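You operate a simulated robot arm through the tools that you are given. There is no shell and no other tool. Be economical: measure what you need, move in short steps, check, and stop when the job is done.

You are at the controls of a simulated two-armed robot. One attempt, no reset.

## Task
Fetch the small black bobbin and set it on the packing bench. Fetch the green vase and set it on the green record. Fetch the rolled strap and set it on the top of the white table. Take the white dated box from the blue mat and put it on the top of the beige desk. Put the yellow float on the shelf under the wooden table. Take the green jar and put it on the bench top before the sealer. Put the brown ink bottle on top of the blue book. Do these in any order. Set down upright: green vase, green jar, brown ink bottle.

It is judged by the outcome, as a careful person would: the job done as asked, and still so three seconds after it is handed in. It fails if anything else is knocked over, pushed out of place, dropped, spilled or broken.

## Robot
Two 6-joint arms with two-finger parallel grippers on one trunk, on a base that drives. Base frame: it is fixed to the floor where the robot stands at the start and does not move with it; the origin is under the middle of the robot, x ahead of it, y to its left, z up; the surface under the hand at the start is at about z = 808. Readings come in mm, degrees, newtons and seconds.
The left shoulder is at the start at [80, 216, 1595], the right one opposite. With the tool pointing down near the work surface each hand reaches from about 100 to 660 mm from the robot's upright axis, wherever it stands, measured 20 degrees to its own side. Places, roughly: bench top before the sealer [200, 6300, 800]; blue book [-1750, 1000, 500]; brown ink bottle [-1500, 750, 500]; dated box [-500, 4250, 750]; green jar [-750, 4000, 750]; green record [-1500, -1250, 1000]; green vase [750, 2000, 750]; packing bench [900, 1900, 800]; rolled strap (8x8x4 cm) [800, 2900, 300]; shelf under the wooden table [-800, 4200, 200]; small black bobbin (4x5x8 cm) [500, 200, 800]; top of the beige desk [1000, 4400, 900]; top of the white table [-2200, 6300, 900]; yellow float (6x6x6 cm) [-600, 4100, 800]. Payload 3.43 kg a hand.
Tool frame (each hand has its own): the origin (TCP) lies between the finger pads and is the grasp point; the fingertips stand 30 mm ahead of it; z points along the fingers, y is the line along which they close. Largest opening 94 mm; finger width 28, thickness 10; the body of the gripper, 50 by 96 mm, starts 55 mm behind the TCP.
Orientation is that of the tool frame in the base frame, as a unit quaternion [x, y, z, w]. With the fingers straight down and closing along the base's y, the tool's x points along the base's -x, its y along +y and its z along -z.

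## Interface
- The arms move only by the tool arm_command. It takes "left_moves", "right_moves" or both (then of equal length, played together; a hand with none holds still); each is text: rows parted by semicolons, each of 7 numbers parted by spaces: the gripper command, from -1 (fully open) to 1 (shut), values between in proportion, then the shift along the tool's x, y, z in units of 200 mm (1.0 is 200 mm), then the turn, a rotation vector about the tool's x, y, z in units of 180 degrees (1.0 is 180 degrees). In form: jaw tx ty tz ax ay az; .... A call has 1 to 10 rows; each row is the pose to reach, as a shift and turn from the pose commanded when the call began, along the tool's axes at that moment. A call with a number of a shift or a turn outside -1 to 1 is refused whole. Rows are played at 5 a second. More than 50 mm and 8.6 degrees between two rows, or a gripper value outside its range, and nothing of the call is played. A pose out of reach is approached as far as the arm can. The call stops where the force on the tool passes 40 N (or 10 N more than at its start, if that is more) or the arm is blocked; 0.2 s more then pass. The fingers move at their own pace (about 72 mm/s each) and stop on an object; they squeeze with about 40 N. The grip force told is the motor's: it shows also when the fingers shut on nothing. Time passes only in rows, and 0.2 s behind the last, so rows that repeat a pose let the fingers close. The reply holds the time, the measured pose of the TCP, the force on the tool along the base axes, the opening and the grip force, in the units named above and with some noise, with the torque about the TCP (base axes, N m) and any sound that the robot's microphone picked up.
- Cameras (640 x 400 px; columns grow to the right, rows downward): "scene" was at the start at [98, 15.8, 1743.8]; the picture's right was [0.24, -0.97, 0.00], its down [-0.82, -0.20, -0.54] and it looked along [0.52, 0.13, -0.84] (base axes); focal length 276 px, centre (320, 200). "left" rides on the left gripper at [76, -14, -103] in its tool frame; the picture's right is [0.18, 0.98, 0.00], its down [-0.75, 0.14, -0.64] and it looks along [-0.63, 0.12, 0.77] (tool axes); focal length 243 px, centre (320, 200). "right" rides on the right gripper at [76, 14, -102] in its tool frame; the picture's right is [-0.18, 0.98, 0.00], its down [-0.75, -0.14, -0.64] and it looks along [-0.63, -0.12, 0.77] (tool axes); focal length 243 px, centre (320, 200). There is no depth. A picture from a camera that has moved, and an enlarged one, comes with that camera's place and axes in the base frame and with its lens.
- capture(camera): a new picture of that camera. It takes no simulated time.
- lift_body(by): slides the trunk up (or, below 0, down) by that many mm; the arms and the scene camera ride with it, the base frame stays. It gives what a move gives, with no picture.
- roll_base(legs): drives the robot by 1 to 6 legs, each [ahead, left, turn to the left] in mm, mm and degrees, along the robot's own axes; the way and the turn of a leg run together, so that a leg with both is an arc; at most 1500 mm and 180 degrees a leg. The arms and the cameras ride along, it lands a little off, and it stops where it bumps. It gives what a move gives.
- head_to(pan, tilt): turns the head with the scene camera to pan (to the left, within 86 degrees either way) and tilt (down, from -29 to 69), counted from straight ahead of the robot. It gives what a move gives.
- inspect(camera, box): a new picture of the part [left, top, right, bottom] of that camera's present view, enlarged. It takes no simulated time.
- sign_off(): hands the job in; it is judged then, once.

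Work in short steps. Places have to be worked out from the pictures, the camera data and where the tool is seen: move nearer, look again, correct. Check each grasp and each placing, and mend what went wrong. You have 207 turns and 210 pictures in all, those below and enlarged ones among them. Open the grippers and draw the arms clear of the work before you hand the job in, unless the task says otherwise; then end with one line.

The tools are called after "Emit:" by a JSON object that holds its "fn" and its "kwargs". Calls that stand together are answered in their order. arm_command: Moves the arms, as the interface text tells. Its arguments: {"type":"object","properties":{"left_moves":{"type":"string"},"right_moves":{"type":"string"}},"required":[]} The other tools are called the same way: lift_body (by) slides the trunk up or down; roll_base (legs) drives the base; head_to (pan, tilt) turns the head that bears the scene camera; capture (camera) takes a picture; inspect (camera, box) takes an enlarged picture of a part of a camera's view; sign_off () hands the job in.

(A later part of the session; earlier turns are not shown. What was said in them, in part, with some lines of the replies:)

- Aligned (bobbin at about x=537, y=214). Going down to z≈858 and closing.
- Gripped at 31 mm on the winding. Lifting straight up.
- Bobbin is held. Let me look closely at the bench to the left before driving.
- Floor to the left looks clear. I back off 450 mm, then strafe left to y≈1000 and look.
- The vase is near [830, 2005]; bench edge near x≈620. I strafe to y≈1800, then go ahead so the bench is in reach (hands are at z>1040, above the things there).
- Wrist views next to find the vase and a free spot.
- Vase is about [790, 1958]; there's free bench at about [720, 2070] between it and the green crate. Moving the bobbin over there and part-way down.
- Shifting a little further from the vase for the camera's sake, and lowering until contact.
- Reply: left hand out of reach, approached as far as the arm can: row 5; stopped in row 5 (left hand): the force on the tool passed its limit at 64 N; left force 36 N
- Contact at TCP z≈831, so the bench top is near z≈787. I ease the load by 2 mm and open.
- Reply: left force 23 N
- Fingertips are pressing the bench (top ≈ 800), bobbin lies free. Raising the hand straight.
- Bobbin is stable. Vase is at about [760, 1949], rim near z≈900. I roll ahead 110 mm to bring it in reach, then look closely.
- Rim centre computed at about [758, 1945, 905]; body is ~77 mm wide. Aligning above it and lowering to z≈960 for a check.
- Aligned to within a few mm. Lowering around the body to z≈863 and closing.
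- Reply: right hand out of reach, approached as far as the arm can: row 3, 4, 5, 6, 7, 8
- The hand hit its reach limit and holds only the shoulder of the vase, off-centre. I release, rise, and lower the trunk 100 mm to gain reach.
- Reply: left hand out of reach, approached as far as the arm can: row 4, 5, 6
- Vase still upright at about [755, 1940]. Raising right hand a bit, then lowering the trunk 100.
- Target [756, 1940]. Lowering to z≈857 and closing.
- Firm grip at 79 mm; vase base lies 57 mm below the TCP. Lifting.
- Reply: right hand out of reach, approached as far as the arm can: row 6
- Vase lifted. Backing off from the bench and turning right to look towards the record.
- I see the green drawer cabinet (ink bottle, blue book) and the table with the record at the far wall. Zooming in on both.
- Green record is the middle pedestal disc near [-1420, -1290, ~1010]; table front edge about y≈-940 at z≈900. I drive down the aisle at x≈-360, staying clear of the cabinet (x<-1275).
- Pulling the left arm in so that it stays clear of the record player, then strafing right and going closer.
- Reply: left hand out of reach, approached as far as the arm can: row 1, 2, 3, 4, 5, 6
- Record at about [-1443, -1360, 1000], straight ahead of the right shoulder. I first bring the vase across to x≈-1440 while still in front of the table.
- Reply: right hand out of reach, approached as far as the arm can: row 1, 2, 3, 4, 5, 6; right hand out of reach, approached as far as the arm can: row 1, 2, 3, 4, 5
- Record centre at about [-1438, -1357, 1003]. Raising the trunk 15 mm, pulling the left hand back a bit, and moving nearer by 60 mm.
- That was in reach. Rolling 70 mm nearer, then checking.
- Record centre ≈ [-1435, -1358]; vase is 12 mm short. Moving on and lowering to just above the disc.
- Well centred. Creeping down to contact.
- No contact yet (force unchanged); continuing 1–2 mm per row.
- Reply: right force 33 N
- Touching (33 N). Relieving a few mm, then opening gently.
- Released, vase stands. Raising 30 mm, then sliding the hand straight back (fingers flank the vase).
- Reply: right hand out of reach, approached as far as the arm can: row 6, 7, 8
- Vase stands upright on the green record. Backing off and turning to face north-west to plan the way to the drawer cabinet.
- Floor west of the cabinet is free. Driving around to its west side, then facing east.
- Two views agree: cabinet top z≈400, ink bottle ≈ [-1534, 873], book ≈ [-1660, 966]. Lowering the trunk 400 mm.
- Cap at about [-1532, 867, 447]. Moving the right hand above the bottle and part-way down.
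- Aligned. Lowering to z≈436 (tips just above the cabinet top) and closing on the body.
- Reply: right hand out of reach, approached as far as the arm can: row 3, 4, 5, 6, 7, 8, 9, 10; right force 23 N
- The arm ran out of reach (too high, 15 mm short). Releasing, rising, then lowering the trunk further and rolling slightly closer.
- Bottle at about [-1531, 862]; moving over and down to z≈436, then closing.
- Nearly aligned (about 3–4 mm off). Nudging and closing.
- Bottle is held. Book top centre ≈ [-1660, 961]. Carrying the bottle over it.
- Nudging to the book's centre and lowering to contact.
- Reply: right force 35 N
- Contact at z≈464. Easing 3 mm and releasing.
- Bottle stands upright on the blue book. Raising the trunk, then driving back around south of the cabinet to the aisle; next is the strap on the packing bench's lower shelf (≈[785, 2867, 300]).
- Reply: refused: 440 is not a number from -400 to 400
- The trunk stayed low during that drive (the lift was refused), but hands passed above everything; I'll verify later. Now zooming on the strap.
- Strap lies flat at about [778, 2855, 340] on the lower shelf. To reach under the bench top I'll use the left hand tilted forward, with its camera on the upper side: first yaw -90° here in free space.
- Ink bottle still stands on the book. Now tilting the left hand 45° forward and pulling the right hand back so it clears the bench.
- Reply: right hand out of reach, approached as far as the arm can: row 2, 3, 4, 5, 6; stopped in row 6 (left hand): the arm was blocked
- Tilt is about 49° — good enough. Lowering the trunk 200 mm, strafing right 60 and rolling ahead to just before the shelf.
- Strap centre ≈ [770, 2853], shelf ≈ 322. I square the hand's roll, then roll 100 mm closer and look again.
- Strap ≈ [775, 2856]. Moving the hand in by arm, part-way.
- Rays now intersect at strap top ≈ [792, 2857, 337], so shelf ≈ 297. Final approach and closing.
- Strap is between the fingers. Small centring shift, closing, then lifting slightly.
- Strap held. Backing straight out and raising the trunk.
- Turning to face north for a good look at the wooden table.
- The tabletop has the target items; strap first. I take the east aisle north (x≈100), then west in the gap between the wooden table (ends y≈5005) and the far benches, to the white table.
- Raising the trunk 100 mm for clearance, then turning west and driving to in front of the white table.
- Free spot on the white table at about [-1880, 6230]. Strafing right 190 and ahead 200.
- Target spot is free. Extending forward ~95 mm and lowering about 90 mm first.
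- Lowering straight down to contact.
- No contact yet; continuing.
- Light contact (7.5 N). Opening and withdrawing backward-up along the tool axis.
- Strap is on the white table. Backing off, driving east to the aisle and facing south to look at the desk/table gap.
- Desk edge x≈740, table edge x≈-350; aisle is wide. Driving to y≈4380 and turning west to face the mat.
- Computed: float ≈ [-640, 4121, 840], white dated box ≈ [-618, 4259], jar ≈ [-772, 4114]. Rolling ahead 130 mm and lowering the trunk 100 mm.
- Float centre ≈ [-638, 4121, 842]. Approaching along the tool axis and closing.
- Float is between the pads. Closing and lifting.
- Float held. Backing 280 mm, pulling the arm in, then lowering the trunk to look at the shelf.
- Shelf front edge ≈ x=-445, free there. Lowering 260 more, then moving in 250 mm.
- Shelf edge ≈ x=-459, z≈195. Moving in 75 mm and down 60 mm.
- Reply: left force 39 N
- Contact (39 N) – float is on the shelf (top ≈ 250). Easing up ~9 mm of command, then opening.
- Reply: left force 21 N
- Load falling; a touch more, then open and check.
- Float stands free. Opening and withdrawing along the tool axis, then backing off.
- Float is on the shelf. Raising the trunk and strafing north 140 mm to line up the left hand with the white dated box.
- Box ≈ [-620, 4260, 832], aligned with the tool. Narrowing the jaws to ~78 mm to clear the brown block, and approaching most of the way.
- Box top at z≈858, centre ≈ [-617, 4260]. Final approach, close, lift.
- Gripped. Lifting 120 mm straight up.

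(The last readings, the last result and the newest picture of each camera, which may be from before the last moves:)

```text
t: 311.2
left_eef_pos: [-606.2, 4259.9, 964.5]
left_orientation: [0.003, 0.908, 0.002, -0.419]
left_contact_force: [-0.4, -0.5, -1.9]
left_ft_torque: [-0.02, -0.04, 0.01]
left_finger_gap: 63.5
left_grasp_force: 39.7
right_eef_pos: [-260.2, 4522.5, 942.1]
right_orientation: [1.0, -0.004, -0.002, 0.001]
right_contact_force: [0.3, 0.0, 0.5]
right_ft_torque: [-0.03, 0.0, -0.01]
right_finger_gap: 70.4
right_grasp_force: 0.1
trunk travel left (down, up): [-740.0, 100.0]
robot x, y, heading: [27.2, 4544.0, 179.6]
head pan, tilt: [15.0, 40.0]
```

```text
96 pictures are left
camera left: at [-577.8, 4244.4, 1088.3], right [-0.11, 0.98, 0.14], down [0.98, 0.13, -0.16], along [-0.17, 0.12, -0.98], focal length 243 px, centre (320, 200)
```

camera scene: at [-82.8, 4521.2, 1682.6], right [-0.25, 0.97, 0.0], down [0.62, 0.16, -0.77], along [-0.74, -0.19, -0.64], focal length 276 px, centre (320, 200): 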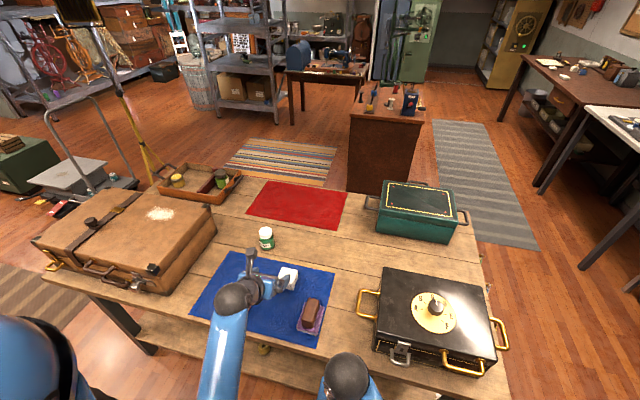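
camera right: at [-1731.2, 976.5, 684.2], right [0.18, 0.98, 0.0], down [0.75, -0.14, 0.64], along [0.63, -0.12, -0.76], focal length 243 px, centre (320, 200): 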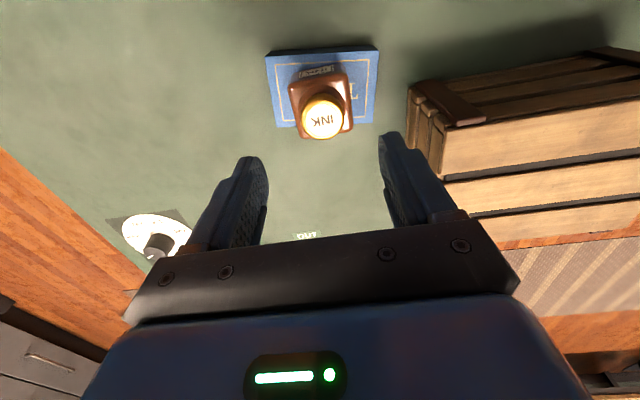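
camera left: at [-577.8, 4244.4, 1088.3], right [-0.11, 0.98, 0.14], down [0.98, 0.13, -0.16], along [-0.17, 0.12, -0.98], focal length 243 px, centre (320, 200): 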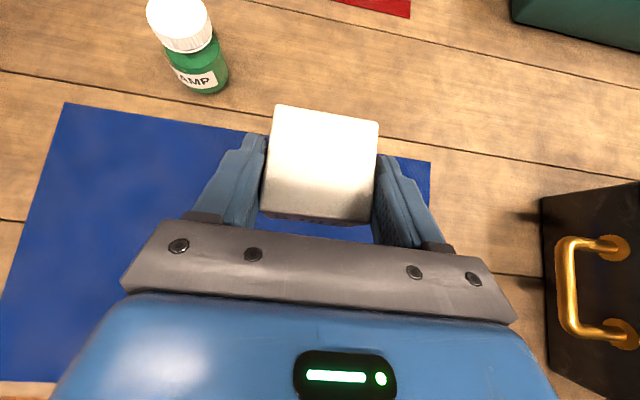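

Box held. Raising the trunk 100, backing to mid-aisle, and turning left 180° to face the beige desk.

Emit:
{"fn": "lift_body", "kwargs": {"by": 100}}

Emit:
{"fn": "roll_base", "kwargs": {"legs": [[-150, 0, 0], [0, 0, 90], [0, 0, 90]]}}

Emit:
{"fn": "head_to", "kwargs": {"pan": 10, "tilt": 40}}

Emit:
{"fn": "capture", "kwargs": {"camera": "scene"}}

```text
t: 312.6
left_eef_pos: [-607.1, 4259.8, 1063.8]
left_orientation: [0.004, 0.908, 0.003, -0.419]
left_contact_force: [-0.4, -0.6, -1.7]
left_ft_torque: [0.02, -0.01, 0.03]
left_finger_gap: 64.0
left_grasp_force: 39.7
right_eef_pos: [-260.7, 4523.0, 1042.7]
right_orientation: [1.0, -0.004, -0.003, 0.001]
right_contact_force: [-0.5, 0.7, 0.1]
right_ft_torque: [-0.02, -0.01, 0.04]
right_finger_gap: 70.6
right_grasp_force: 0.1
trunk travel left (down, up): [-840.0, 0.0]
robot x, y, heading: [26.8, 4542.0, 179.4]
head pan, tilt: [15.0, 40.0]
```

```text
t: 321.6
left_eef_pos: [808.1, 4831.6, 1064.1]
left_orientation: [0.908, -0.001, 0.42, 0.001]
left_contact_force: [0.1, -0.7, -0.6]
left_ft_torque: [-0.02, 0.02, 0.02]
left_finger_gap: 63.7
left_grasp_force: 40.2
right_eef_pos: [464.3, 4564.2, 1041.7]
right_orientation: [-0.001, 1.0, 0.001, 0.003]
right_contact_force: [-0.4, -0.2, 0.2]
right_ft_torque: [0.0, -0.03, 0.01]
right_finger_gap: 70.5
right_grasp_force: 0.0
trunk travel left (down, up): [-840.0, 0.0]
robot x, y, heading: [176.8, 4545.9, -0.1]
head pan, tilt: [15.0, 40.0]
```

```text
t: 322.3
left_eef_pos: [806.7, 4830.4, 1063.3]
left_orientation: [0.908, 0.0, 0.419, 0.0]
left_contact_force: [0.1, -0.1, -0.8]
left_ft_torque: [0.04, 0.02, 0.01]
left_finger_gap: 63.6
left_grasp_force: 40.1
right_eef_pos: [465.1, 4564.5, 1042.3]
right_orientation: [-0.001, 1.0, 0.001, 0.003]
right_contact_force: [0.7, -0.3, 0.5]
right_ft_torque: [-0.05, 0.0, -0.02]
right_finger_gap: 70.4
right_grasp_force: 0.1
trunk travel left (down, up): [-840.0, 0.0]
robot x, y, heading: [176.6, 4538.5, 0.1]
head pan, tilt: [10.0, 40.0]
```

```text
95 pictures are left
camera scene: at [292.4, 4555.5, 1782.3], right [0.17, -0.98, 0.0], down [-0.63, -0.11, -0.77], along [0.75, 0.13, -0.64], focal length 276 px, centre (320, 200)
```

scene: 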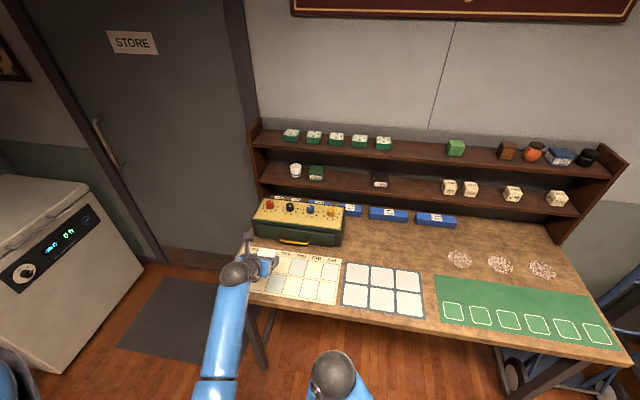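

Bare wood on the desk at about [1080, 4330] behind the tile sheet. Strafing right 500, then looking before moving in.

Emit:
{"fn": "roll_base", "kwargs": {"legs": [[0, -500, 0], [180, 0, 0]]}}

Emit:
{"fn": "capture", "kwargs": {"camera": "scene"}}

Emit:
{"fn": "capture", "kwargs": {"camera": "left"}}

```text
t: 326.3
left_eef_pos: [986.7, 4326.2, 1066.0]
left_orientation: [0.907, -0.003, 0.422, 0.002]
left_contact_force: [-0.7, 0.1, -0.6]
left_ft_torque: [-0.02, 0.01, -0.02]
left_finger_gap: 63.8
left_grasp_force: 39.8
right_eef_pos: [641.2, 4062.4, 1042.9]
right_orientation: [0.003, 1.0, 0.0, 0.004]
right_contact_force: [0.0, 0.1, 0.0]
right_ft_torque: [-0.02, -0.01, 0.03]
right_finger_gap: 70.6
right_grasp_force: 0.1
trunk travel left (down, up): [-840.0, 0.0]
robot x, y, heading: [356.6, 4042.2, -0.2]
head pan, tilt: [10.0, 40.0]
```

```text
94 pictures are left
camera scene: at [466.7, 4054.3, 1782.8], right [0.17, -0.99, 0.0], down [-0.63, -0.11, -0.77], along [0.76, 0.13, -0.64], focal length 276 px, centre (320, 200)
```

scene: 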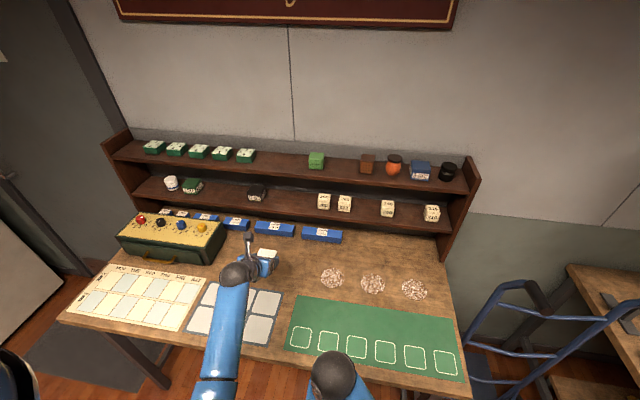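

```text
93 pictures are left
camera left: at [957.7, 4340.4, 1190.1], right [0.11, -0.98, 0.14], down [-0.98, -0.13, -0.16], along [0.18, -0.12, -0.98], focal length 243 px, centre (320, 200)
```

left: 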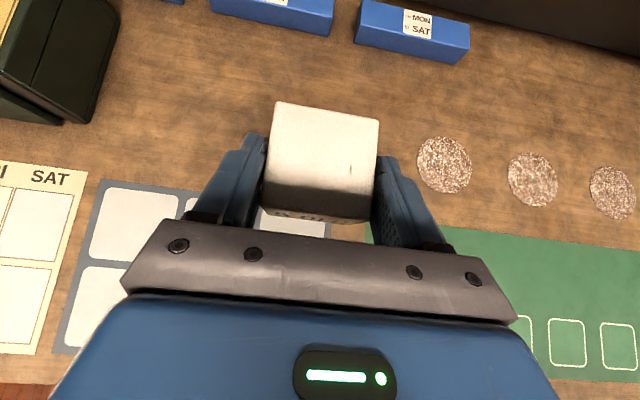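

Rolling 75 mm closer puts the box over the clear wood.

Emit:
{"fn": "roll_base", "kwargs": {"legs": [[75, 0, 0]]}}

Emit:
{"fn": "arm_command", "kwargs": {"left_moves": "1 -0.15 0 0.13 0 0 0; 1 -0.3 0 0.26 0 0 0; 1 -0.4 0 0.34 0 0 0; 1 -0.4 0 0.34 0 0 0"}}

Emit:
{"fn": "capture", "kwargs": {"camera": "left"}}

Emit:
{"fn": "inspect", "kwargs": {"camera": "scene", "box": [180, 210, 340, 330]}}

```text
t: 327.4
left_eef_pos: [1052.8, 4326.9, 1069.7]
left_orientation: [0.906, -0.003, 0.424, 0.001]
left_contact_force: [-1.2, -0.5, -0.3]
left_ft_torque: [0.04, 0.03, -0.03]
left_finger_gap: 63.8
left_grasp_force: 39.8
right_eef_pos: [707.9, 4062.9, 1044.5]
right_orientation: [0.003, 1.0, 0.001, 0.007]
right_contact_force: [-0.6, -0.1, -0.2]
right_ft_torque: [0.0, -0.06, 0.03]
right_finger_gap: 70.6
right_grasp_force: 0.0
trunk travel left (down, up): [-840.0, 0.0]
robot x, y, heading: [433.7, 4040.3, -0.3]
head pan, tilt: [10.0, 40.0]
```

```text
t: 328.4
left_eef_pos: [1064.8, 4325.5, 957.1]
left_orientation: [0.908, -0.002, 0.419, 0.001]
left_contact_force: [0.1, 0.2, -0.7]
left_ft_torque: [0.01, 0.03, 0.05]
left_finger_gap: 63.9
left_grasp_force: 39.9
right_eef_pos: [717.8, 4061.6, 1041.5]
right_orientation: [0.003, 1.0, 0.001, 0.0]
right_contact_force: [0.3, -1.1, -0.1]
right_ft_torque: [0.02, 0.01, 0.0]
right_finger_gap: 70.4
right_grasp_force: 0.0
trunk travel left (down, up): [-840.0, 0.0]
robot x, y, heading: [429.5, 4042.0, -0.4]
head pan, tilt: [10.0, 40.0]
```

```text
92 pictures are left
camera left: at [1036.3, 4340.1, 1081.2], right [0.11, -0.98, 0.14], down [-0.98, -0.13, -0.16], along [0.17, -0.12, -0.98], focal length 243 px, centre (320, 200)
```

left: 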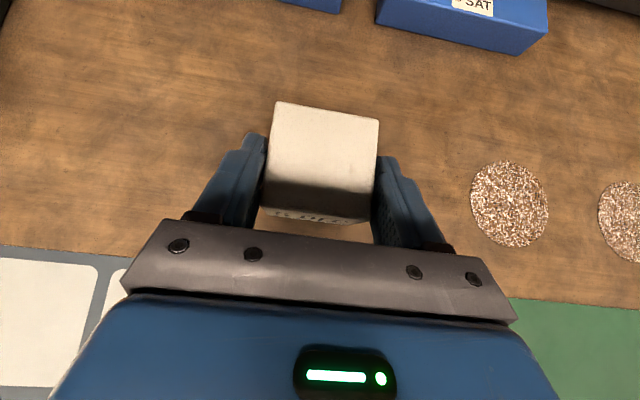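

```text
3.33 times, centred on (260, 270) of scene
camera zoom: at [548.2, 4054.2, 1782.0], right [0.17, -0.99, 0.0], down [-0.64, -0.11, -0.76], along [0.75, 0.13, -0.64], focal length 921 px, centre (520, -33)
```

zoom: 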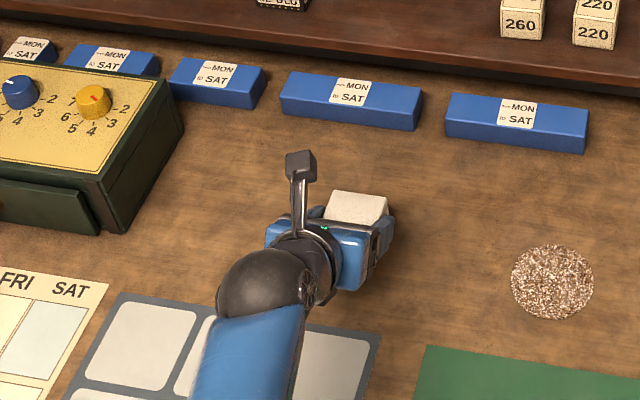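

Good spot. Lowering to contact.

Emit:
{"fn": "arm_command", "kwargs": {"left_moves": "1 -0.038 0 0.032 0 0 0; 1 -0.076 0 0.065 0 0 0; 1 -0.107 0 0.091 0 0 0; 1 -0.133 0 0.113 0 0 0; 1 -0.156 0 0.133 0 0 0; 1 -0.175 0 0.149 0 0 0; 1 -0.194 0 0.165 0 0 0; 1 -0.213 0 0.181 0 0 0"}}

```text
t: 330.1
left_eef_pos: [1062.0, 4326.4, 904.3]
left_orientation: [0.907, -0.003, 0.42, 0.001]
left_contact_force: [-0.8, 1.0, 4.0]
left_ft_torque: [0.1, 0.15, -0.03]
left_finger_gap: 63.6
left_grasp_force: 39.9
right_eef_pos: [715.7, 4061.5, 1042.4]
right_orientation: [0.002, 1.0, 0.0, 0.002]
right_contact_force: [-0.3, -0.3, 0.4]
right_ft_torque: [0.0, -0.01, 0.0]
right_finger_gap: 70.4
right_grasp_force: 0.0
trunk travel left (down, up): [-840.0, 0.0]
robot x, y, heading: [431.0, 4043.4, -0.2]
head pan, tilt: [10.0, 40.0]
```

Just touching. One millimetre more, then release and withdraw along the tool axis.

Emit:
{"fn": "arm_command", "kwargs": {"left_moves": "1 -0.006 0 0.005 0 0 0; 0.1 -0.006 0 0.005 0 0 0; -0.6 -0.006 0 0.005 0 0 0; -0.6 -0.006 0 0.005 0 0 0; -0.6 0 0 -0.15 0 0 0; -0.6 0 0 -0.35 0 0 0; -0.6 0.05 0 -0.55 0 0 0; -0.6 0.15 0 -0.75 0 0 0; -0.6 0.15 0 -0.75 0 0 0"}}

Emit:
{"fn": "inspect", "kwargs": {"camera": "scene", "box": [180, 210, 340, 330]}}

```text
t: 332.1
left_eef_pos: [967.2, 4328.8, 1021.4]
left_orientation: [0.908, -0.002, 0.42, 0.002]
left_contact_force: [-0.2, -0.7, 0.3]
left_ft_torque: [-0.02, 0.02, 0.02]
left_finger_gap: 74.9
left_grasp_force: 0.2
right_eef_pos: [715.3, 4062.9, 1042.7]
right_orientation: [0.002, 1.0, 0.001, 0.003]
right_contact_force: [-0.1, -0.3, 0.3]
right_ft_torque: [0.02, -0.01, -0.02]
right_finger_gap: 70.6
right_grasp_force: 0.0
trunk travel left (down, up): [-840.0, 0.0]
robot x, y, heading: [430.4, 4040.7, -0.4]
head pan, tilt: [10.0, 40.0]
```

```text
3.33 times, centred on (260, 270) of scene
camera zoom: at [544.2, 4054.3, 1782.3], right [0.17, -0.99, 0.0], down [-0.63, -0.11, -0.77], along [0.76, 0.13, -0.64], focal length 921 px, centre (520, -33)
```

zoom: 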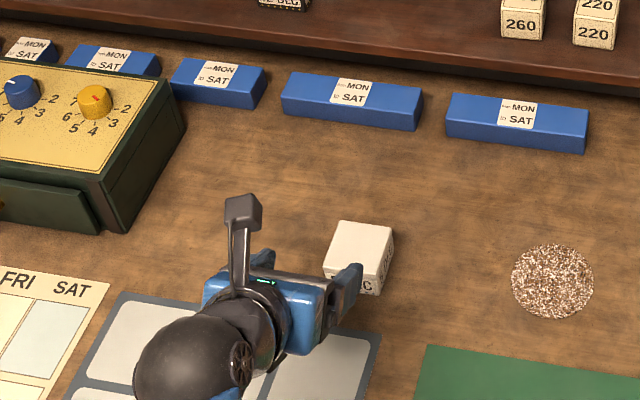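

Dated box is on the desk. Backing to mid-aisle, moving to y≈4400, and turning right 180° to face the wooden table again for the jar.

Emit:
{"fn": "roll_base", "kwargs": {"legs": [[-260, 0, 0], [0, 360, 0], [0, 0, -90], [0, 0, -90], [130, 0, 0]]}}

Emit:
{"fn": "capture", "kwargs": {"camera": "scene"}}

Emit:
{"fn": "capture", "kwargs": {"camera": "left"}}

```text
t: 344.5
left_eef_pos: [-494.3, 4123.1, 1023.7]
left_orientation: [0.008, 0.907, 0.004, -0.421]
left_contact_force: [0.3, 0.7, -0.8]
left_ft_torque: [-0.01, 0.01, 0.01]
left_finger_gap: 75.3
left_grasp_force: 0.1
right_eef_pos: [-239.9, 4387.4, 1043.1]
right_orientation: [1.0, -0.009, -0.004, 0.0]
right_contact_force: [0.4, -0.2, 0.8]
right_ft_torque: [0.01, 0.06, -0.02]
right_finger_gap: 70.7
right_grasp_force: 0.0
trunk travel left (down, up): [-840.0, 0.0]
robot x, y, heading: [41.7, 4402.4, 178.7]
head pan, tilt: [10.0, 40.0]
```

```text
89 pictures are left
camera scene: at [-64.4, 4390.4, 1782.9], right [-0.16, 0.99, 0.0], down [0.63, 0.1, -0.77], along [-0.76, -0.12, -0.64], focal length 276 px, centre (320, 200)
```

scene: 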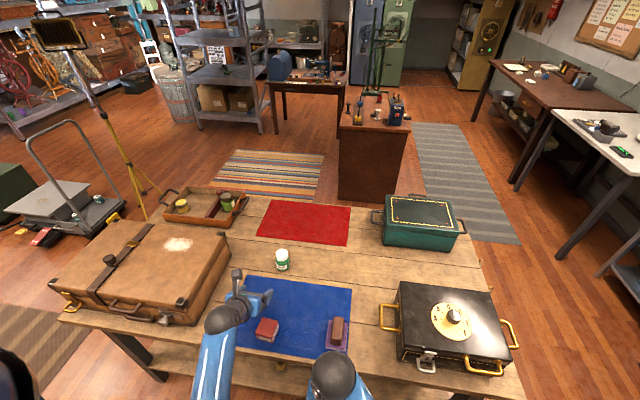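

```text
88 pictures are left
camera left: at [-464.8, 4108.0, 1147.5], right [-0.1, 0.98, 0.14], down [0.98, 0.12, -0.16], along [-0.18, 0.12, -0.98], focal length 243 px, centre (320, 200)
```

left: 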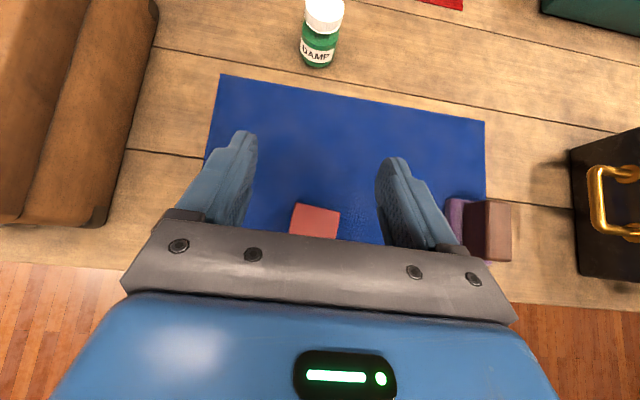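

Jar ≈ [-766, 4118]. Rolling 60 mm closer, extending the arm 100 mm forward, then lowering the trunk 100 mm.

Emit:
{"fn": "roll_base", "kwargs": {"legs": [[60, 0, 1.2]]}}

Emit:
{"fn": "arm_command", "kwargs": {"left_moves": "-1 0.11 0 0.13 0 0 0; -1 0.22 0 0.26 0 0 0; -1 0.323 0 0.381 0 0 0; -1 0.323 0 0.381 0 0 0"}}

Emit:
{"fn": "lift_body", "kwargs": {"by": -100}}

Emit:
{"fn": "capture", "kwargs": {"camera": "left"}}

Emit:
{"fn": "inspect", "kwargs": {"camera": "scene", "box": [180, 200, 380, 340]}}

```text
t: 345.4
left_eef_pos: [-542.5, 4113.1, 1024.8]
left_orientation: [-0.001, 0.906, 0.0, -0.422]
left_contact_force: [1.5, -0.5, 1.0]
left_ft_torque: [0.01, 0.02, -0.02]
left_finger_gap: 75.3
left_grasp_force: 0.3
right_eef_pos: [-295.7, 4382.1, 1044.5]
right_orientation: [1.0, 0.001, -0.007, 0.002]
right_contact_force: [0.9, 0.5, 0.2]
right_ft_torque: [-0.01, 0.11, -0.03]
right_finger_gap: 70.4
right_grasp_force: 0.2
trunk travel left (down, up): [-840.0, 0.0]
robot x, y, heading: [-16.3, 4403.3, -179.9]
head pan, tilt: [10.0, 40.0]
```

```text
t: 346.4
left_eef_pos: [-651.8, 4111.4, 1019.2]
left_orientation: [-0.001, 0.909, 0.0, -0.418]
left_contact_force: [0.4, 0.7, 0.2]
left_ft_torque: [0.0, -0.02, 0.05]
left_finger_gap: 94.1
left_grasp_force: 0.0
right_eef_pos: [-302.7, 4382.3, 1041.5]
right_orientation: [1.0, 0.002, -0.002, 0.001]
right_contact_force: [-0.1, 0.6, -0.7]
right_ft_torque: [0.04, 0.03, -0.02]
right_finger_gap: 70.4
right_grasp_force: 0.0
trunk travel left (down, up): [-840.0, 0.0]
robot x, y, heading: [-15.3, 4404.8, -179.9]
head pan, tilt: [10.0, 40.0]
```

```text
t: 347.8
left_eef_pos: [-649.8, 4112.5, 920.2]
left_orientation: [-0.001, 0.908, 0.0, -0.419]
left_contact_force: [0.7, 0.4, -1.1]
left_ft_torque: [0.01, -0.02, -0.02]
left_finger_gap: 93.8
left_grasp_force: 0.0
right_eef_pos: [-302.2, 4381.3, 941.7]
right_orientation: [1.0, 0.002, -0.002, 0.001]
right_contact_force: [0.5, -0.9, -0.3]
right_ft_torque: [-0.02, -0.02, -0.02]
right_finger_gap: 70.4
right_grasp_force: 0.0
trunk travel left (down, up): [-740.0, 100.0]
robot x, y, heading: [-17.6, 4406.8, -179.9]
head pan, tilt: [10.0, 40.0]
```

```text
87 pictures are left
camera left: at [-621.1, 4097.2, 1045.0], right [-0.12, 0.98, 0.14], down [0.98, 0.14, -0.16], along [-0.17, 0.12, -0.98], focal length 243 px, centre (320, 200)
```

left: 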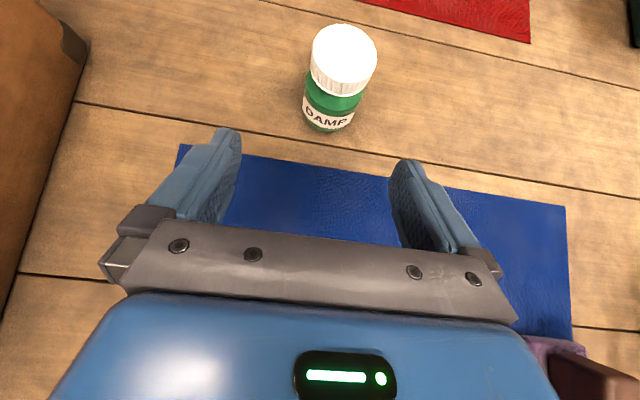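

```text
2.86 times, centred on (280, 270) of scene
camera zoom: at [-130.8, 4388.5, 1682.3], right [-0.18, 0.98, 0.0], down [0.63, 0.11, -0.77], along [-0.75, -0.13, -0.64], focal length 790 px, centre (434, 0)
```

zoom: 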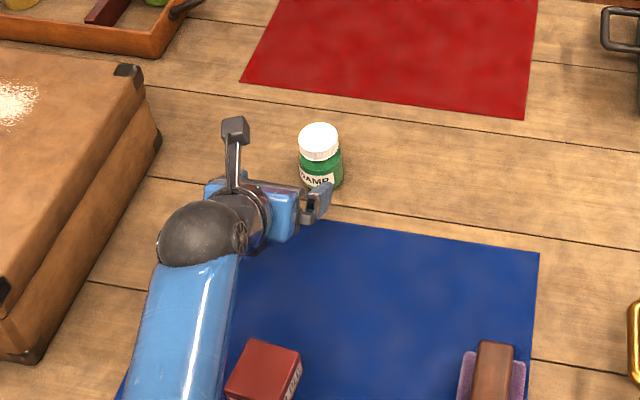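

Jar centre ≈ [-763, 4126], top ≈ 892, ~54 mm wide. Lateral shift first, then in along the tool axis.

Emit:
{"fn": "arm_command", "kwargs": {"left_moves": "-1 0 0.068 0 0 0 0; -1 0.02 0.068 0.15 0 0 0; -1 0.04 0.068 0.3 0 0 0; -1 0.05 0.068 0.45 0 0 0; -1 0.06 0.068 0.61 0 0 0; -1 0.06 0.068 0.61 0 0 0"}}

Emit:
{"fn": "capture", "kwargs": {"camera": "left"}}

Emit:
{"fn": "inspect", "kwargs": {"camera": "scene", "box": [220, 200, 340, 300]}}

```text
t: 349.2
left_eef_pos: [-749.6, 4123.4, 850.5]
left_orientation: [-0.001, 0.908, 0.0, -0.42]
left_contact_force: [0.5, -0.6, -0.2]
left_ft_torque: [-0.02, -0.02, 0.02]
left_finger_gap: 93.9
left_grasp_force: 0.0
right_eef_pos: [-302.3, 4381.7, 943.0]
right_orientation: [1.0, 0.002, -0.001, 0.0]
right_contact_force: [0.6, -0.7, 0.4]
right_ft_torque: [0.01, -0.01, 0.03]
right_finger_gap: 70.4
right_grasp_force: 0.1
trunk travel left (down, up): [-740.0, 100.0]
robot x, y, heading: [-13.1, 4408.2, -179.8]
head pan, tilt: [10.0, 40.0]
```

```text
85 pictures are left
camera left: at [-721.1, 4110.3, 974.8], right [-0.12, 0.98, 0.14], down [0.98, 0.14, -0.16], along [-0.18, 0.12, -0.98], focal length 243 px, centre (320, 200)
```

left: 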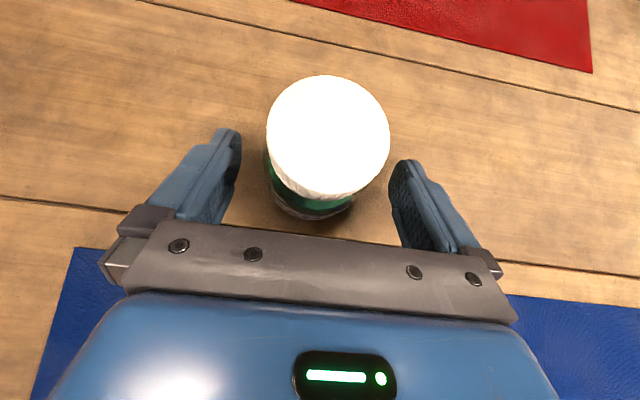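

```text
4.00 times, centred on (280, 250) of scene
camera zoom: at [-130.4, 4388.3, 1682.3], right [-0.18, 0.98, 0.0], down [0.63, 0.11, -0.77], along [-0.75, -0.13, -0.64], focal length 1105 px, centre (480, 0)
```

zoom: 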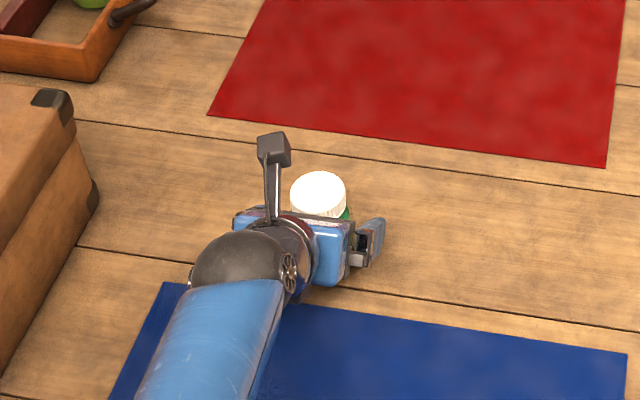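

Jar is between the pads. Closing, then lifting straight up 120 mm.

Emit:
{"fn": "arm_command", "kwargs": {"left_moves": "0 0 0 0 0 0 0; 1 0 0 0 0 0 0; 1 0 0 0 0 0 0; 1 0 0 0 0 0 0; 1 0 0 0 0 0 0; 1 0.11 0 -0.095 0 0 0; 1 0.23 0 -0.195 0 0 0; 1 0.34 0 -0.29 0 0 0; 1 0.457 0 -0.389 0 0 0; 1 0.457 0 -0.389 0 0 0"}}

Emit:
{"fn": "capture", "kwargs": {"camera": "left"}}

Emit:
{"fn": "inspect", "kwargs": {"camera": "scene", "box": [200, 170, 360, 300]}}

```text
t: 351.4
left_eef_pos: [-749.1, 4125.9, 970.4]
left_orientation: [-0.001, 0.908, 0.001, -0.419]
left_contact_force: [0.4, -1.3, -1.9]
left_ft_torque: [-0.04, -0.03, -0.03]
left_finger_gap: 58.5
left_grasp_force: 39.9
right_eef_pos: [-302.6, 4382.5, 941.7]
right_orientation: [1.0, 0.002, -0.001, 0.001]
right_contact_force: [0.2, -0.5, -0.3]
right_ft_torque: [-0.01, 0.0, 0.02]
right_finger_gap: 70.6
right_grasp_force: 0.0
trunk travel left (down, up): [-740.0, 100.0]
robot x, y, heading: [-21.3, 4404.4, -180.0]
head pan, tilt: [10.0, 40.0]
```

```text
83 pictures are left
camera left: at [-721.0, 4111.8, 1094.6], right [-0.12, 0.98, 0.14], down [0.98, 0.14, -0.16], along [-0.17, 0.12, -0.98], focal length 243 px, centre (320, 200)
```

left: 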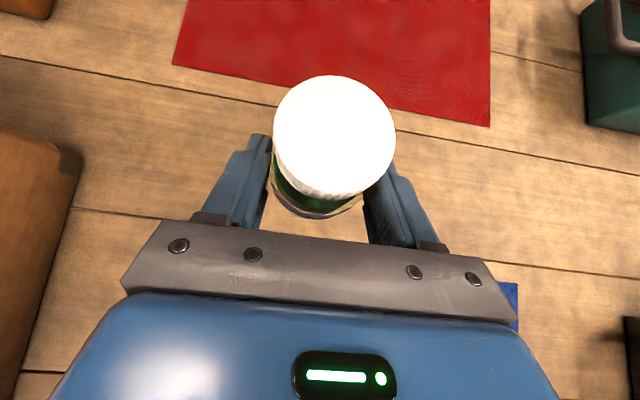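

```text
3.08 times, centred on (280, 235) of scene
camera zoom: at [-130.9, 4388.4, 1682.3], right [-0.18, 0.98, 0.0], down [0.63, 0.11, -0.77], along [-0.75, -0.13, -0.64], focal length 850 px, centre (443, 92)
```

zoom: 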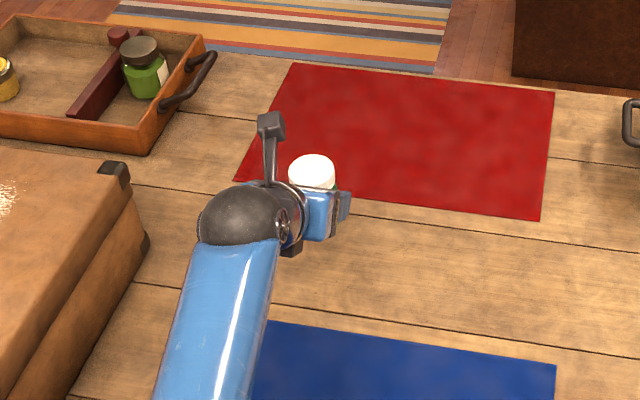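

Jar held (58 mm, base ≈45 mm below TCP). Raising trunk 100, backing off and pulling the arm in before strafing north.

Emit:
{"fn": "lift_body", "kwargs": {"by": 100}}

Emit:
{"fn": "roll_base", "kwargs": {"legs": [[-230, 0, 0]]}}

Emit:
{"fn": "arm_command", "kwargs": {"left_moves": "1 -0.13 0 -0.15 0 0 0; 1 -0.26 0 -0.3 0 0 0; 1 -0.39 0 -0.46 0 0 0; 1 -0.52 0 -0.61 0 0 0; 1 -0.647 0 -0.762 0 0 0; 1 -0.647 0 -0.762 0 0 0"}}

Emit:
{"fn": "roll_base", "kwargs": {"legs": [[-40, 0, 0], [0, -1010, 0], [0, 0, -90]]}}

Emit:
{"fn": "head_to", "kwargs": {"pan": 0, "tilt": 40}}

Emit:
{"fn": "capture", "kwargs": {"camera": "scene"}}

```text
t: 352.7
left_eef_pos: [-750.0, 4125.5, 1069.8]
left_orientation: [-0.001, 0.908, 0.0, -0.419]
left_contact_force: [-0.2, -0.1, -2.0]
left_ft_torque: [-0.02, -0.05, 0.0]
left_finger_gap: 58.2
left_grasp_force: 40.0
right_eef_pos: [-302.4, 4381.4, 1041.4]
right_orientation: [1.0, 0.002, -0.003, 0.001]
right_contact_force: [0.9, 0.1, 0.9]
right_ft_torque: [0.01, -0.01, 0.01]
right_finger_gap: 70.0
right_grasp_force: 0.0
trunk travel left (down, up): [-840.0, 0.0]
robot x, y, heading: [-15.7, 4404.4, -180.0]
head pan, tilt: [10.0, 40.0]
```

```text
t: 354.4
left_eef_pos: [-527.0, 4124.3, 1067.2]
left_orientation: [-0.004, 0.909, -0.001, -0.417]
left_contact_force: [-0.9, -0.1, -1.0]
left_ft_torque: [0.0, -0.05, 0.02]
left_finger_gap: 58.6
left_grasp_force: 40.4
right_eef_pos: [-80.4, 4381.3, 1040.4]
right_orientation: [1.0, 0.006, 0.001, 0.001]
right_contact_force: [-0.4, 0.2, -0.9]
right_ft_torque: [0.02, -0.03, 0.03]
right_finger_gap: 70.6
right_grasp_force: 0.1
trunk travel left (down, up): [-840.0, 0.0]
robot x, y, heading: [207.2, 4403.2, -179.5]
head pan, tilt: [10.0, 40.0]
```

```text
t: 355.8
left_eef_pos: [-323.1, 4123.3, 1073.0]
left_orientation: [-0.004, 0.908, -0.001, -0.419]
left_contact_force: [-0.9, -0.3, -1.7]
left_ft_torque: [-0.03, -0.05, 0.0]
left_finger_gap: 58.8
left_grasp_force: 40.0
right_eef_pos: [-76.0, 4381.6, 1042.0]
right_orientation: [1.0, 0.005, -0.001, 0.001]
right_contact_force: [-0.5, 0.2, 0.8]
right_ft_torque: [0.01, -0.02, 0.01]
right_finger_gap: 70.4
right_grasp_force: 0.1
trunk travel left (down, up): [-840.0, 0.0]
robot x, y, heading: [207.7, 4404.9, -179.5]
head pan, tilt: [10.0, 40.0]
```

```text
t: 365.3
left_eef_pos: [-55.9, 5944.7, 1073.2]
left_orientation: [0.628, 0.656, 0.29, -0.302]
left_contact_force: [0.0, -0.6, -1.5]
left_ft_torque: [-0.01, 0.0, 0.01]
left_finger_gap: 58.6
left_grasp_force: 40.2
right_eef_pos: [210.1, 5708.2, 1042.4]
right_orientation: [0.723, -0.691, -0.001, 0.0]
right_contact_force: [0.6, -0.8, 1.0]
right_ft_torque: [0.02, -0.03, -0.01]
right_finger_gap: 70.7
right_grasp_force: 0.0
trunk travel left (down, up): [-840.0, 0.0]
robot x, y, heading: [243.2, 5419.2, 92.4]
head pan, tilt: [10.0, 40.0]
```

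```text
t: 366.0
left_eef_pos: [-55.6, 5944.8, 1071.2]
left_orientation: [0.628, 0.655, 0.29, -0.302]
left_contact_force: [0.1, -0.3, -1.5]
left_ft_torque: [-0.01, 0.01, 0.03]
left_finger_gap: 58.6
left_grasp_force: 40.3
right_eef_pos: [211.7, 5708.5, 1042.8]
right_orientation: [0.723, -0.691, -0.002, 0.0]
right_contact_force: [0.5, 0.1, 0.1]
right_ft_torque: [0.05, 0.03, 0.01]
right_finger_gap: 70.4
right_grasp_force: 0.1
trunk travel left (down, up): [-840.0, 0.0]
robot x, y, heading: [244.0, 5421.1, 92.7]
head pan, tilt: [0.0, 40.0]
```

```text
81 pictures are left
camera scene: at [240.2, 5537.8, 1782.3], right [1.0, 0.04, 0.0], down [0.03, -0.64, -0.77], along [-0.03, 0.77, -0.64], focal length 276 px, centre (320, 200)
```

scene: 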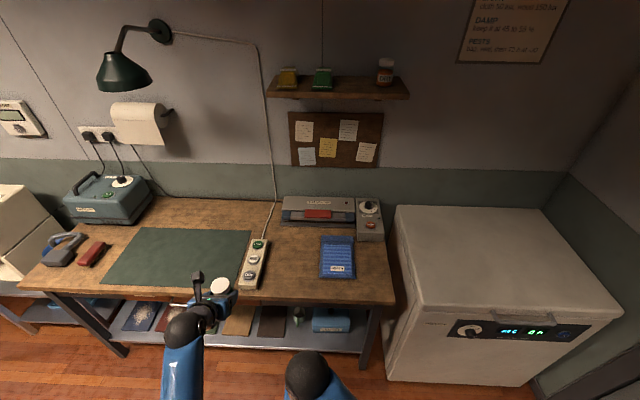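

Free bench in front of the sealer, between the switch box and the blue pad: ≈[110, 6290]. Straightening, strafing right 150, ahead 200.

Emit:
{"fn": "roll_base", "kwargs": {"legs": [[0, 0, -2.7], [0, -150, 0], [200, 0, 0]]}}

Emit:
{"fn": "capture", "kwargs": {"camera": "scene"}}

Emit:
{"fn": "capture", "kwargs": {"camera": "left"}}

```text
t: 369.0
left_eef_pos: [118.9, 6155.6, 1073.7]
left_orientation: [0.643, 0.641, 0.298, -0.295]
left_contact_force: [-0.6, -0.1, -1.8]
left_ft_torque: [-0.04, -0.01, 0.01]
left_finger_gap: 58.5
left_grasp_force: 40.1
right_eef_pos: [374.1, 5907.6, 1043.4]
right_orientation: [0.707, -0.707, -0.003, -0.003]
right_contact_force: [0.1, -0.1, -0.5]
right_ft_torque: [0.05, 0.0, 0.0]
right_finger_gap: 70.7
right_grasp_force: 0.1
trunk travel left (down, up): [-840.0, 0.0]
robot x, y, heading: [399.2, 5624.8, 89.6]
head pan, tilt: [0.0, 40.0]
```

```text
80 pictures are left
camera scene: at [396.2, 5733.1, 1782.9], right [1.0, 0.0, 0.0], down [0.0, -0.64, -0.77], along [0.0, 0.77, -0.64], focal length 276 px, centre (320, 200)
```

scene: 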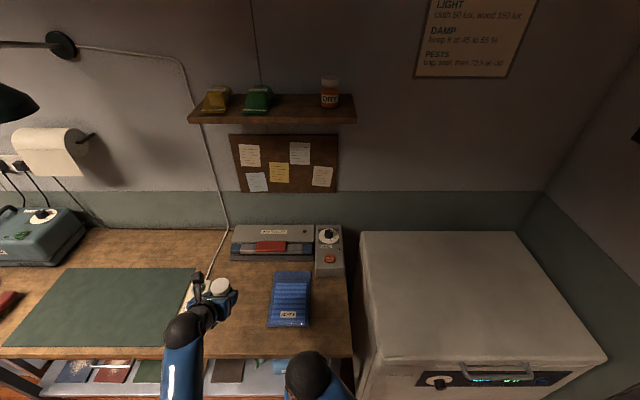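

```text
79 pictures are left
camera left: at [104.2, 6127.0, 1198.6], right [0.98, 0.12, 0.14], down [0.14, -0.98, -0.16], along [0.12, 0.18, -0.98], focal length 243 px, centre (320, 200)
```

left: 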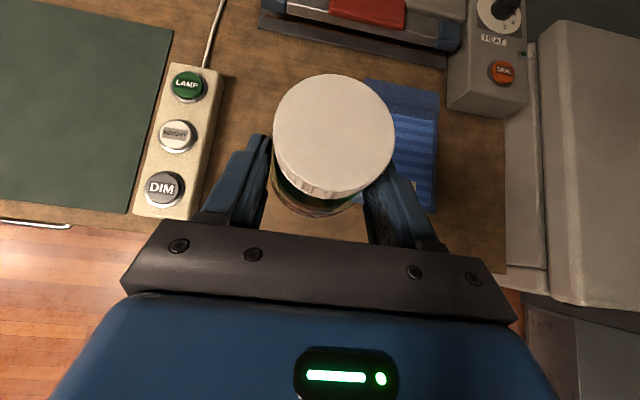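

Free gap is x≈-44…210; shifting the jar 32 mm left, 120 mm forward, then 130 mm down.

Emit:
{"fn": "arm_command", "kwargs": {"left_moves": "1 0.1 -0.04 0.12 0 0 0; 1 0.2 -0.08 0.24 0 0 0; 1 0.3 -0.12 0.36 0 0 0; 1 0.39 -0.16 0.465 0 0 0; 1 0.24 -0.16 0.59 0 0 0; 1 0.09 -0.16 0.72 0 0 0; 1 -0.1 -0.16 0.88 0 0 0; 1 -0.1 -0.16 0.88 0 0 0"}}

Emit:
{"fn": "capture", "kwargs": {"camera": "left"}}

Emit:
{"fn": "inspect", "kwargs": {"camera": "scene", "box": [150, 220, 350, 360]}}

```text
t: 370.8
left_eef_pos: [85.2, 6283.6, 943.7]
left_orientation: [0.643, 0.642, 0.297, -0.295]
left_contact_force: [0.4, 0.5, -2.1]
left_ft_torque: [0.0, -0.01, -0.01]
left_finger_gap: 58.3
left_grasp_force: 40.5
right_eef_pos: [374.4, 5912.5, 1041.2]
right_orientation: [-0.707, 0.707, 0.002, 0.0]
right_contact_force: [0.0, 0.0, -0.4]
right_ft_torque: [-0.02, -0.01, 0.01]
right_finger_gap: 70.4
right_grasp_force: 0.1
trunk travel left (down, up): [-840.0, 0.0]
robot x, y, heading: [397.0, 5625.8, 89.9]
head pan, tilt: [0.0, 40.0]
```

```text
78 pictures are left
camera left: at [70.9, 6255.3, 1066.7], right [0.98, 0.12, 0.14], down [0.14, -0.98, -0.16], along [0.12, 0.17, -0.98], focal length 243 px, centre (320, 200)
```

left: 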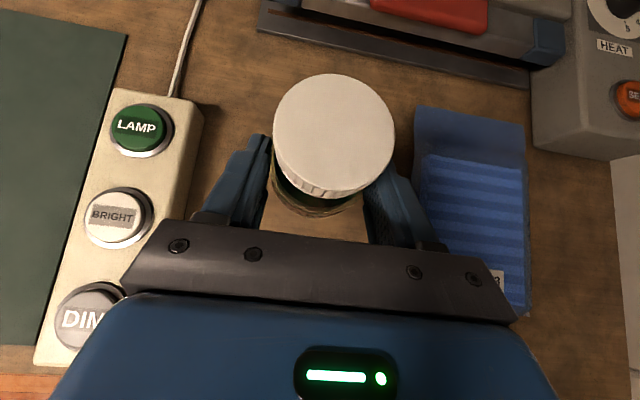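

```text
2.86 times, centred on (250, 290) of scene
camera zoom: at [396.8, 5740.9, 1782.2], right [1.0, 0.0, 0.0], down [0.0, -0.64, -0.77], along [0.0, 0.77, -0.64], focal length 790 px, centre (520, -57)
```

zoom: 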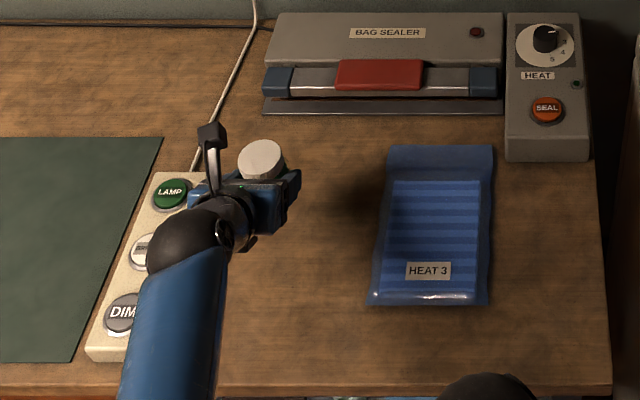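

Shifting 16 mm right and lowering ~88 mm.

Emit:
{"fn": "arm_command", "kwargs": {"left_moves": "1 -0.06 0.04 0.05 0 0 0; 1 -0.15 0.08 0.13 0 0 0; 1 -0.23 0.08 0.194 0 0 0; 1 -0.29 0.08 0.246 0 0 0; 1 -0.32 0.08 0.272 0 0 0; 1 -0.335 0.08 0.285 0 0 0; 1 -0.335 0.08 0.285 0 0 0"}}

Emit:
{"fn": "capture", "kwargs": {"camera": "left"}}

Emit:
{"fn": "inspect", "kwargs": {"camera": "scene", "box": [150, 220, 350, 360]}}

```text
t: 372.4
left_eef_pos: [103.5, 6281.8, 854.9]
left_orientation: [0.643, 0.641, 0.297, -0.295]
left_contact_force: [0.2, 0.2, -2.3]
left_ft_torque: [-0.01, 0.01, -0.03]
left_finger_gap: 58.2
left_grasp_force: 39.3
right_eef_pos: [375.4, 5911.2, 1042.0]
right_orientation: [-0.707, 0.707, 0.001, 0.0]
right_contact_force: [0.4, -0.2, 0.2]
right_ft_torque: [-0.01, -0.01, 0.02]
right_finger_gap: 70.6
right_grasp_force: 0.0
trunk travel left (down, up): [-840.0, 0.0]
robot x, y, heading: [397.1, 5627.0, 89.9]
head pan, tilt: [0.0, 40.0]
```

```text
76 pictures are left
camera left: at [88.9, 6252.6, 979.7], right [0.98, 0.12, 0.14], down [0.14, -0.98, -0.16], along [0.12, 0.17, -0.98], focal length 243 px, centre (320, 200)
```

left: 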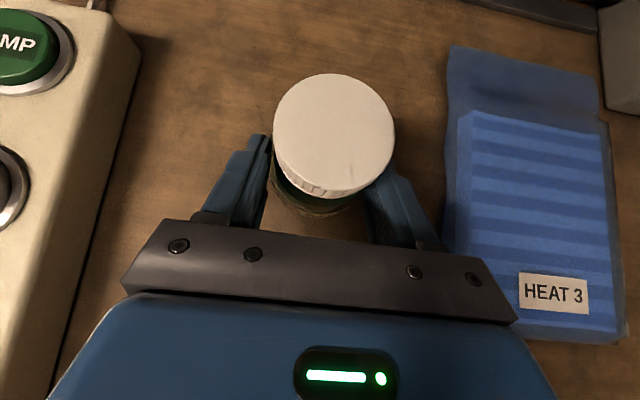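

```text
2.86 times, centred on (250, 290) of scene
camera zoom: at [396.8, 5739.7, 1782.3], right [1.0, 0.0, 0.0], down [0.0, -0.64, -0.77], along [0.0, 0.77, -0.64], focal length 790 px, centre (520, -57)
```

zoom: 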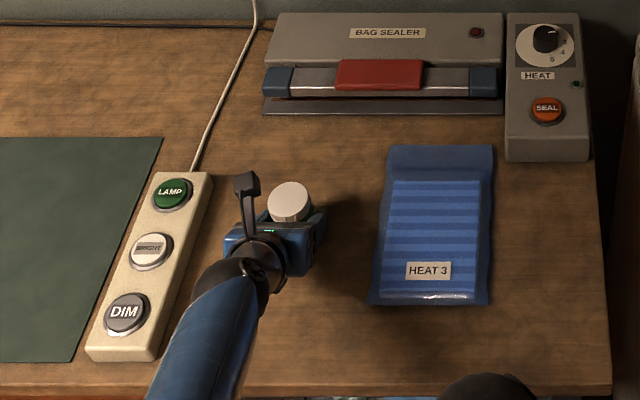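

Creeping down to contact.

Emit:
{"fn": "arm_command", "kwargs": {"left_moves": "1 -0.011 0 0.01 0 0 0; 1 -0.023 0 0.019 0 0 0; 1 -0.034 0 0.029 0 0 0; 1 -0.046 0 0.039 0 0 0; 1 -0.057 0 0.049 0 0 0; 1 -0.065 0 0.055 0 0 0"}}

```text
t: 373.8
left_eef_pos: [103.6, 6282.1, 845.8]
left_orientation: [0.641, 0.639, 0.3, -0.301]
left_contact_force: [-6.2, 2.2, 36.2]
left_ft_torque: [0.7, 0.16, 0.18]
left_finger_gap: 59.0
left_grasp_force: 40.2
right_eef_pos: [374.9, 5908.1, 1042.3]
right_orientation: [-0.707, 0.707, 0.004, 0.002]
right_contact_force: [-0.3, 0.2, 0.0]
right_ft_torque: [0.02, -0.01, 0.02]
right_finger_gap: 70.6
right_grasp_force: 0.0
trunk travel left (down, up): [-840.0, 0.0]
robot x, y, heading: [394.9, 5623.5, 89.9]
head pan, tilt: [0.0, 40.0]
```

Contact. Easing the load, then releasing.

Emit:
{"fn": "arm_command", "kwargs": {"left_moves": "1 0.015 0 -0.012 0 0 0; 1 0.027 0 -0.023 0 0 0; 1 0.027 0 -0.023 0 0 0; 0 0.027 0 -0.023 0 0 0; -0.6 0.027 0 -0.023 0 0 0; -0.6 0.027 0 -0.023 0 0 0"}}

Emit:
{"fn": "capture", "kwargs": {"camera": "left"}}

```text
t: 375.2
left_eef_pos: [103.9, 6279.3, 842.8]
left_orientation: [0.643, 0.642, 0.296, -0.295]
left_contact_force: [0.5, 0.4, -0.5]
left_ft_torque: [0.03, -0.02, -0.01]
left_finger_gap: 75.4
left_grasp_force: 0.1
right_eef_pos: [374.0, 5910.5, 1042.1]
right_orientation: [0.707, -0.707, -0.002, -0.001]
right_contact_force: [0.4, -0.7, -0.4]
right_ft_torque: [0.02, 0.0, 0.01]
right_finger_gap: 70.6
right_grasp_force: 0.0
trunk travel left (down, up): [-840.0, 0.0]
robot x, y, heading: [393.7, 5626.1, 90.0]
head pan, tilt: [0.0, 40.0]
```

```text
74 pictures are left
camera left: at [89.5, 6250.8, 968.1], right [0.98, 0.12, 0.14], down [0.14, -0.98, -0.15], along [0.12, 0.17, -0.98], focal length 243 px, centre (320, 200)
```

left: 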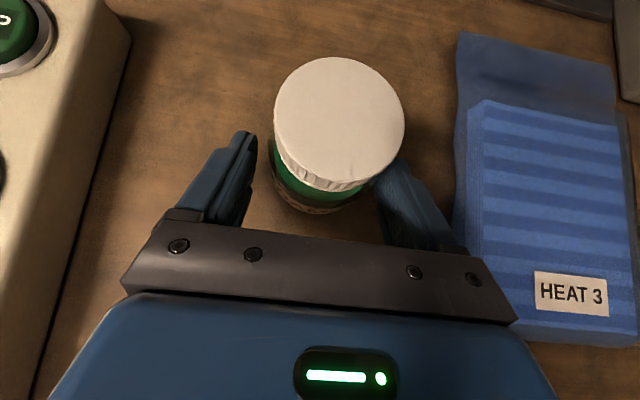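

Jar stands upright. Opening fully and withdrawing along the tool axis.

Emit:
{"fn": "arm_command", "kwargs": {"left_moves": "-1 0 0 0 0 0 0; -1 0 0 0 0 0 0; -1 0 0 -0.1 0 0 0; -1 0 0 -0.25 0 0 0; -1 0 0 -0.45 0 0 0; -1 0 0 -0.65 0 0 0; -1 0 0 -0.85 0 0 0; -1 0.1 0 -0.95 0 0 0; -1 0.1 0 -0.95 0 0 0"}}

Emit:
{"fn": "capture", "kwargs": {"camera": "scene"}}

Emit:
{"fn": "inspect", "kwargs": {"camera": "scene", "box": [170, 220, 350, 340]}}

```text
t: 377.2
left_eef_pos: [102.9, 6148.1, 983.7]
left_orientation: [0.643, 0.642, 0.296, -0.295]
left_contact_force: [1.0, 1.1, 0.2]
left_ft_torque: [-0.06, 0.03, -0.01]
left_finger_gap: 93.9
left_grasp_force: 0.1
left hand out of reach, approached as far as the arm can: row 3
right_eef_pos: [374.4, 5911.8, 1041.3]
right_orientation: [-0.707, 0.707, 0.002, 0.001]
right_contact_force: [0.2, -1.2, -0.2]
right_ft_torque: [-0.01, 0.03, 0.03]
right_finger_gap: 70.8
right_grasp_force: 0.0
trunk travel left (down, up): [-840.0, 0.0]
robot x, y, heading: [397.7, 5622.2, 90.0]
head pan, tilt: [0.0, 40.0]
```

```text
73 pictures are left
camera scene: at [396.9, 5740.8, 1782.2], right [1.0, 0.0, 0.0], down [0.0, -0.64, -0.77], along [0.0, 0.77, -0.64], focal length 276 px, centre (320, 200)
```

scene: 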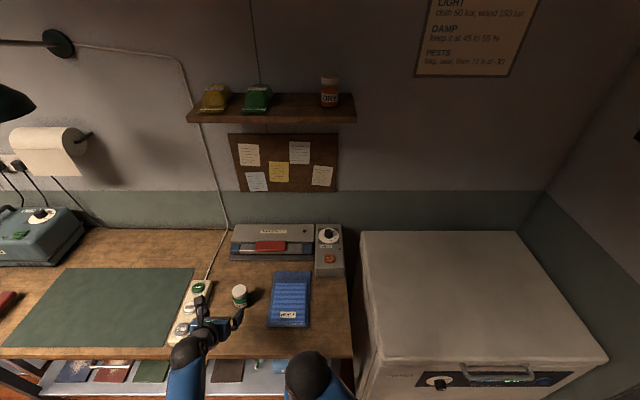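

```text
3.33 times, centred on (260, 280) of scene
camera zoom: at [396.9, 5740.8, 1782.2], right [1.0, 0.0, 0.0], down [0.0, -0.64, -0.77], along [0.0, 0.77, -0.64], focal length 921 px, centre (520, -67)
```

zoom: 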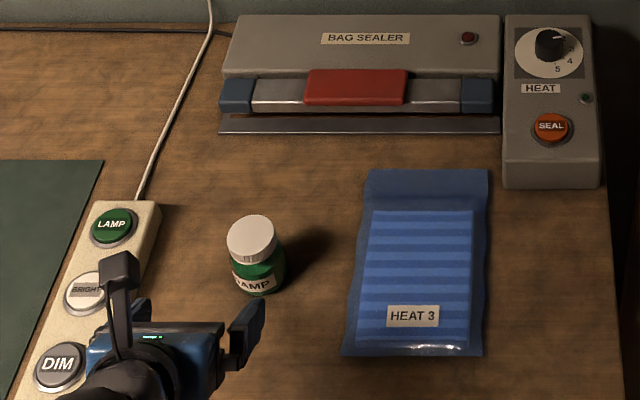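

Jar stands upright before the sealer. Backing the arms clear, with a last look.

Emit:
{"fn": "roll_base", "kwargs": {"legs": [[-250, 0, 0]]}}

Emit:
{"fn": "capture", "kwargs": {"camera": "scene"}}

```text
t: 379.1
left_eef_pos: [103.4, 5900.7, 982.4]
left_orientation: [0.643, 0.643, 0.295, -0.295]
left_contact_force: [-0.2, 0.9, 0.5]
left_ft_torque: [-0.01, -0.02, 0.02]
left_finger_gap: 93.9
left_grasp_force: 0.0
right_eef_pos: [374.6, 5664.5, 1039.7]
right_orientation: [0.707, -0.707, -0.001, 0.001]
right_contact_force: [-0.6, 0.3, -0.7]
right_ft_torque: [0.01, 0.01, -0.02]
right_finger_gap: 70.6
right_grasp_force: 0.0
trunk travel left (down, up): [-840.0, 0.0]
robot x, y, heading: [396.0, 5374.7, 90.0]
head pan, tilt: [0.0, 40.0]
```

```text
71 pictures are left
camera scene: at [396.7, 5495.6, 1781.8], right [1.0, 0.0, 0.0], down [0.0, -0.65, -0.76], along [0.0, 0.76, -0.65], focal length 276 px, centre (320, 200)
```

scene: 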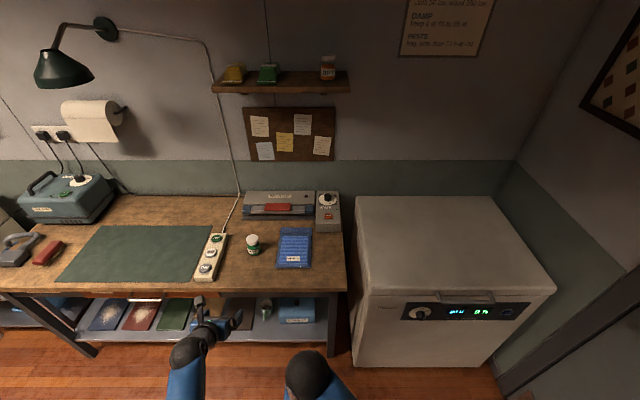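

All seven items are placed and the arms are clear; handing the job in.

Emit:
{"fn": "sign_off", "kwargs": {}}

```text
The job is handed in.
```

All seven items are where you asked. The green vase, green jar and brown ink bottle are standing upright, the grippers are open and clear, and I saw nothing else knocked over or moved.
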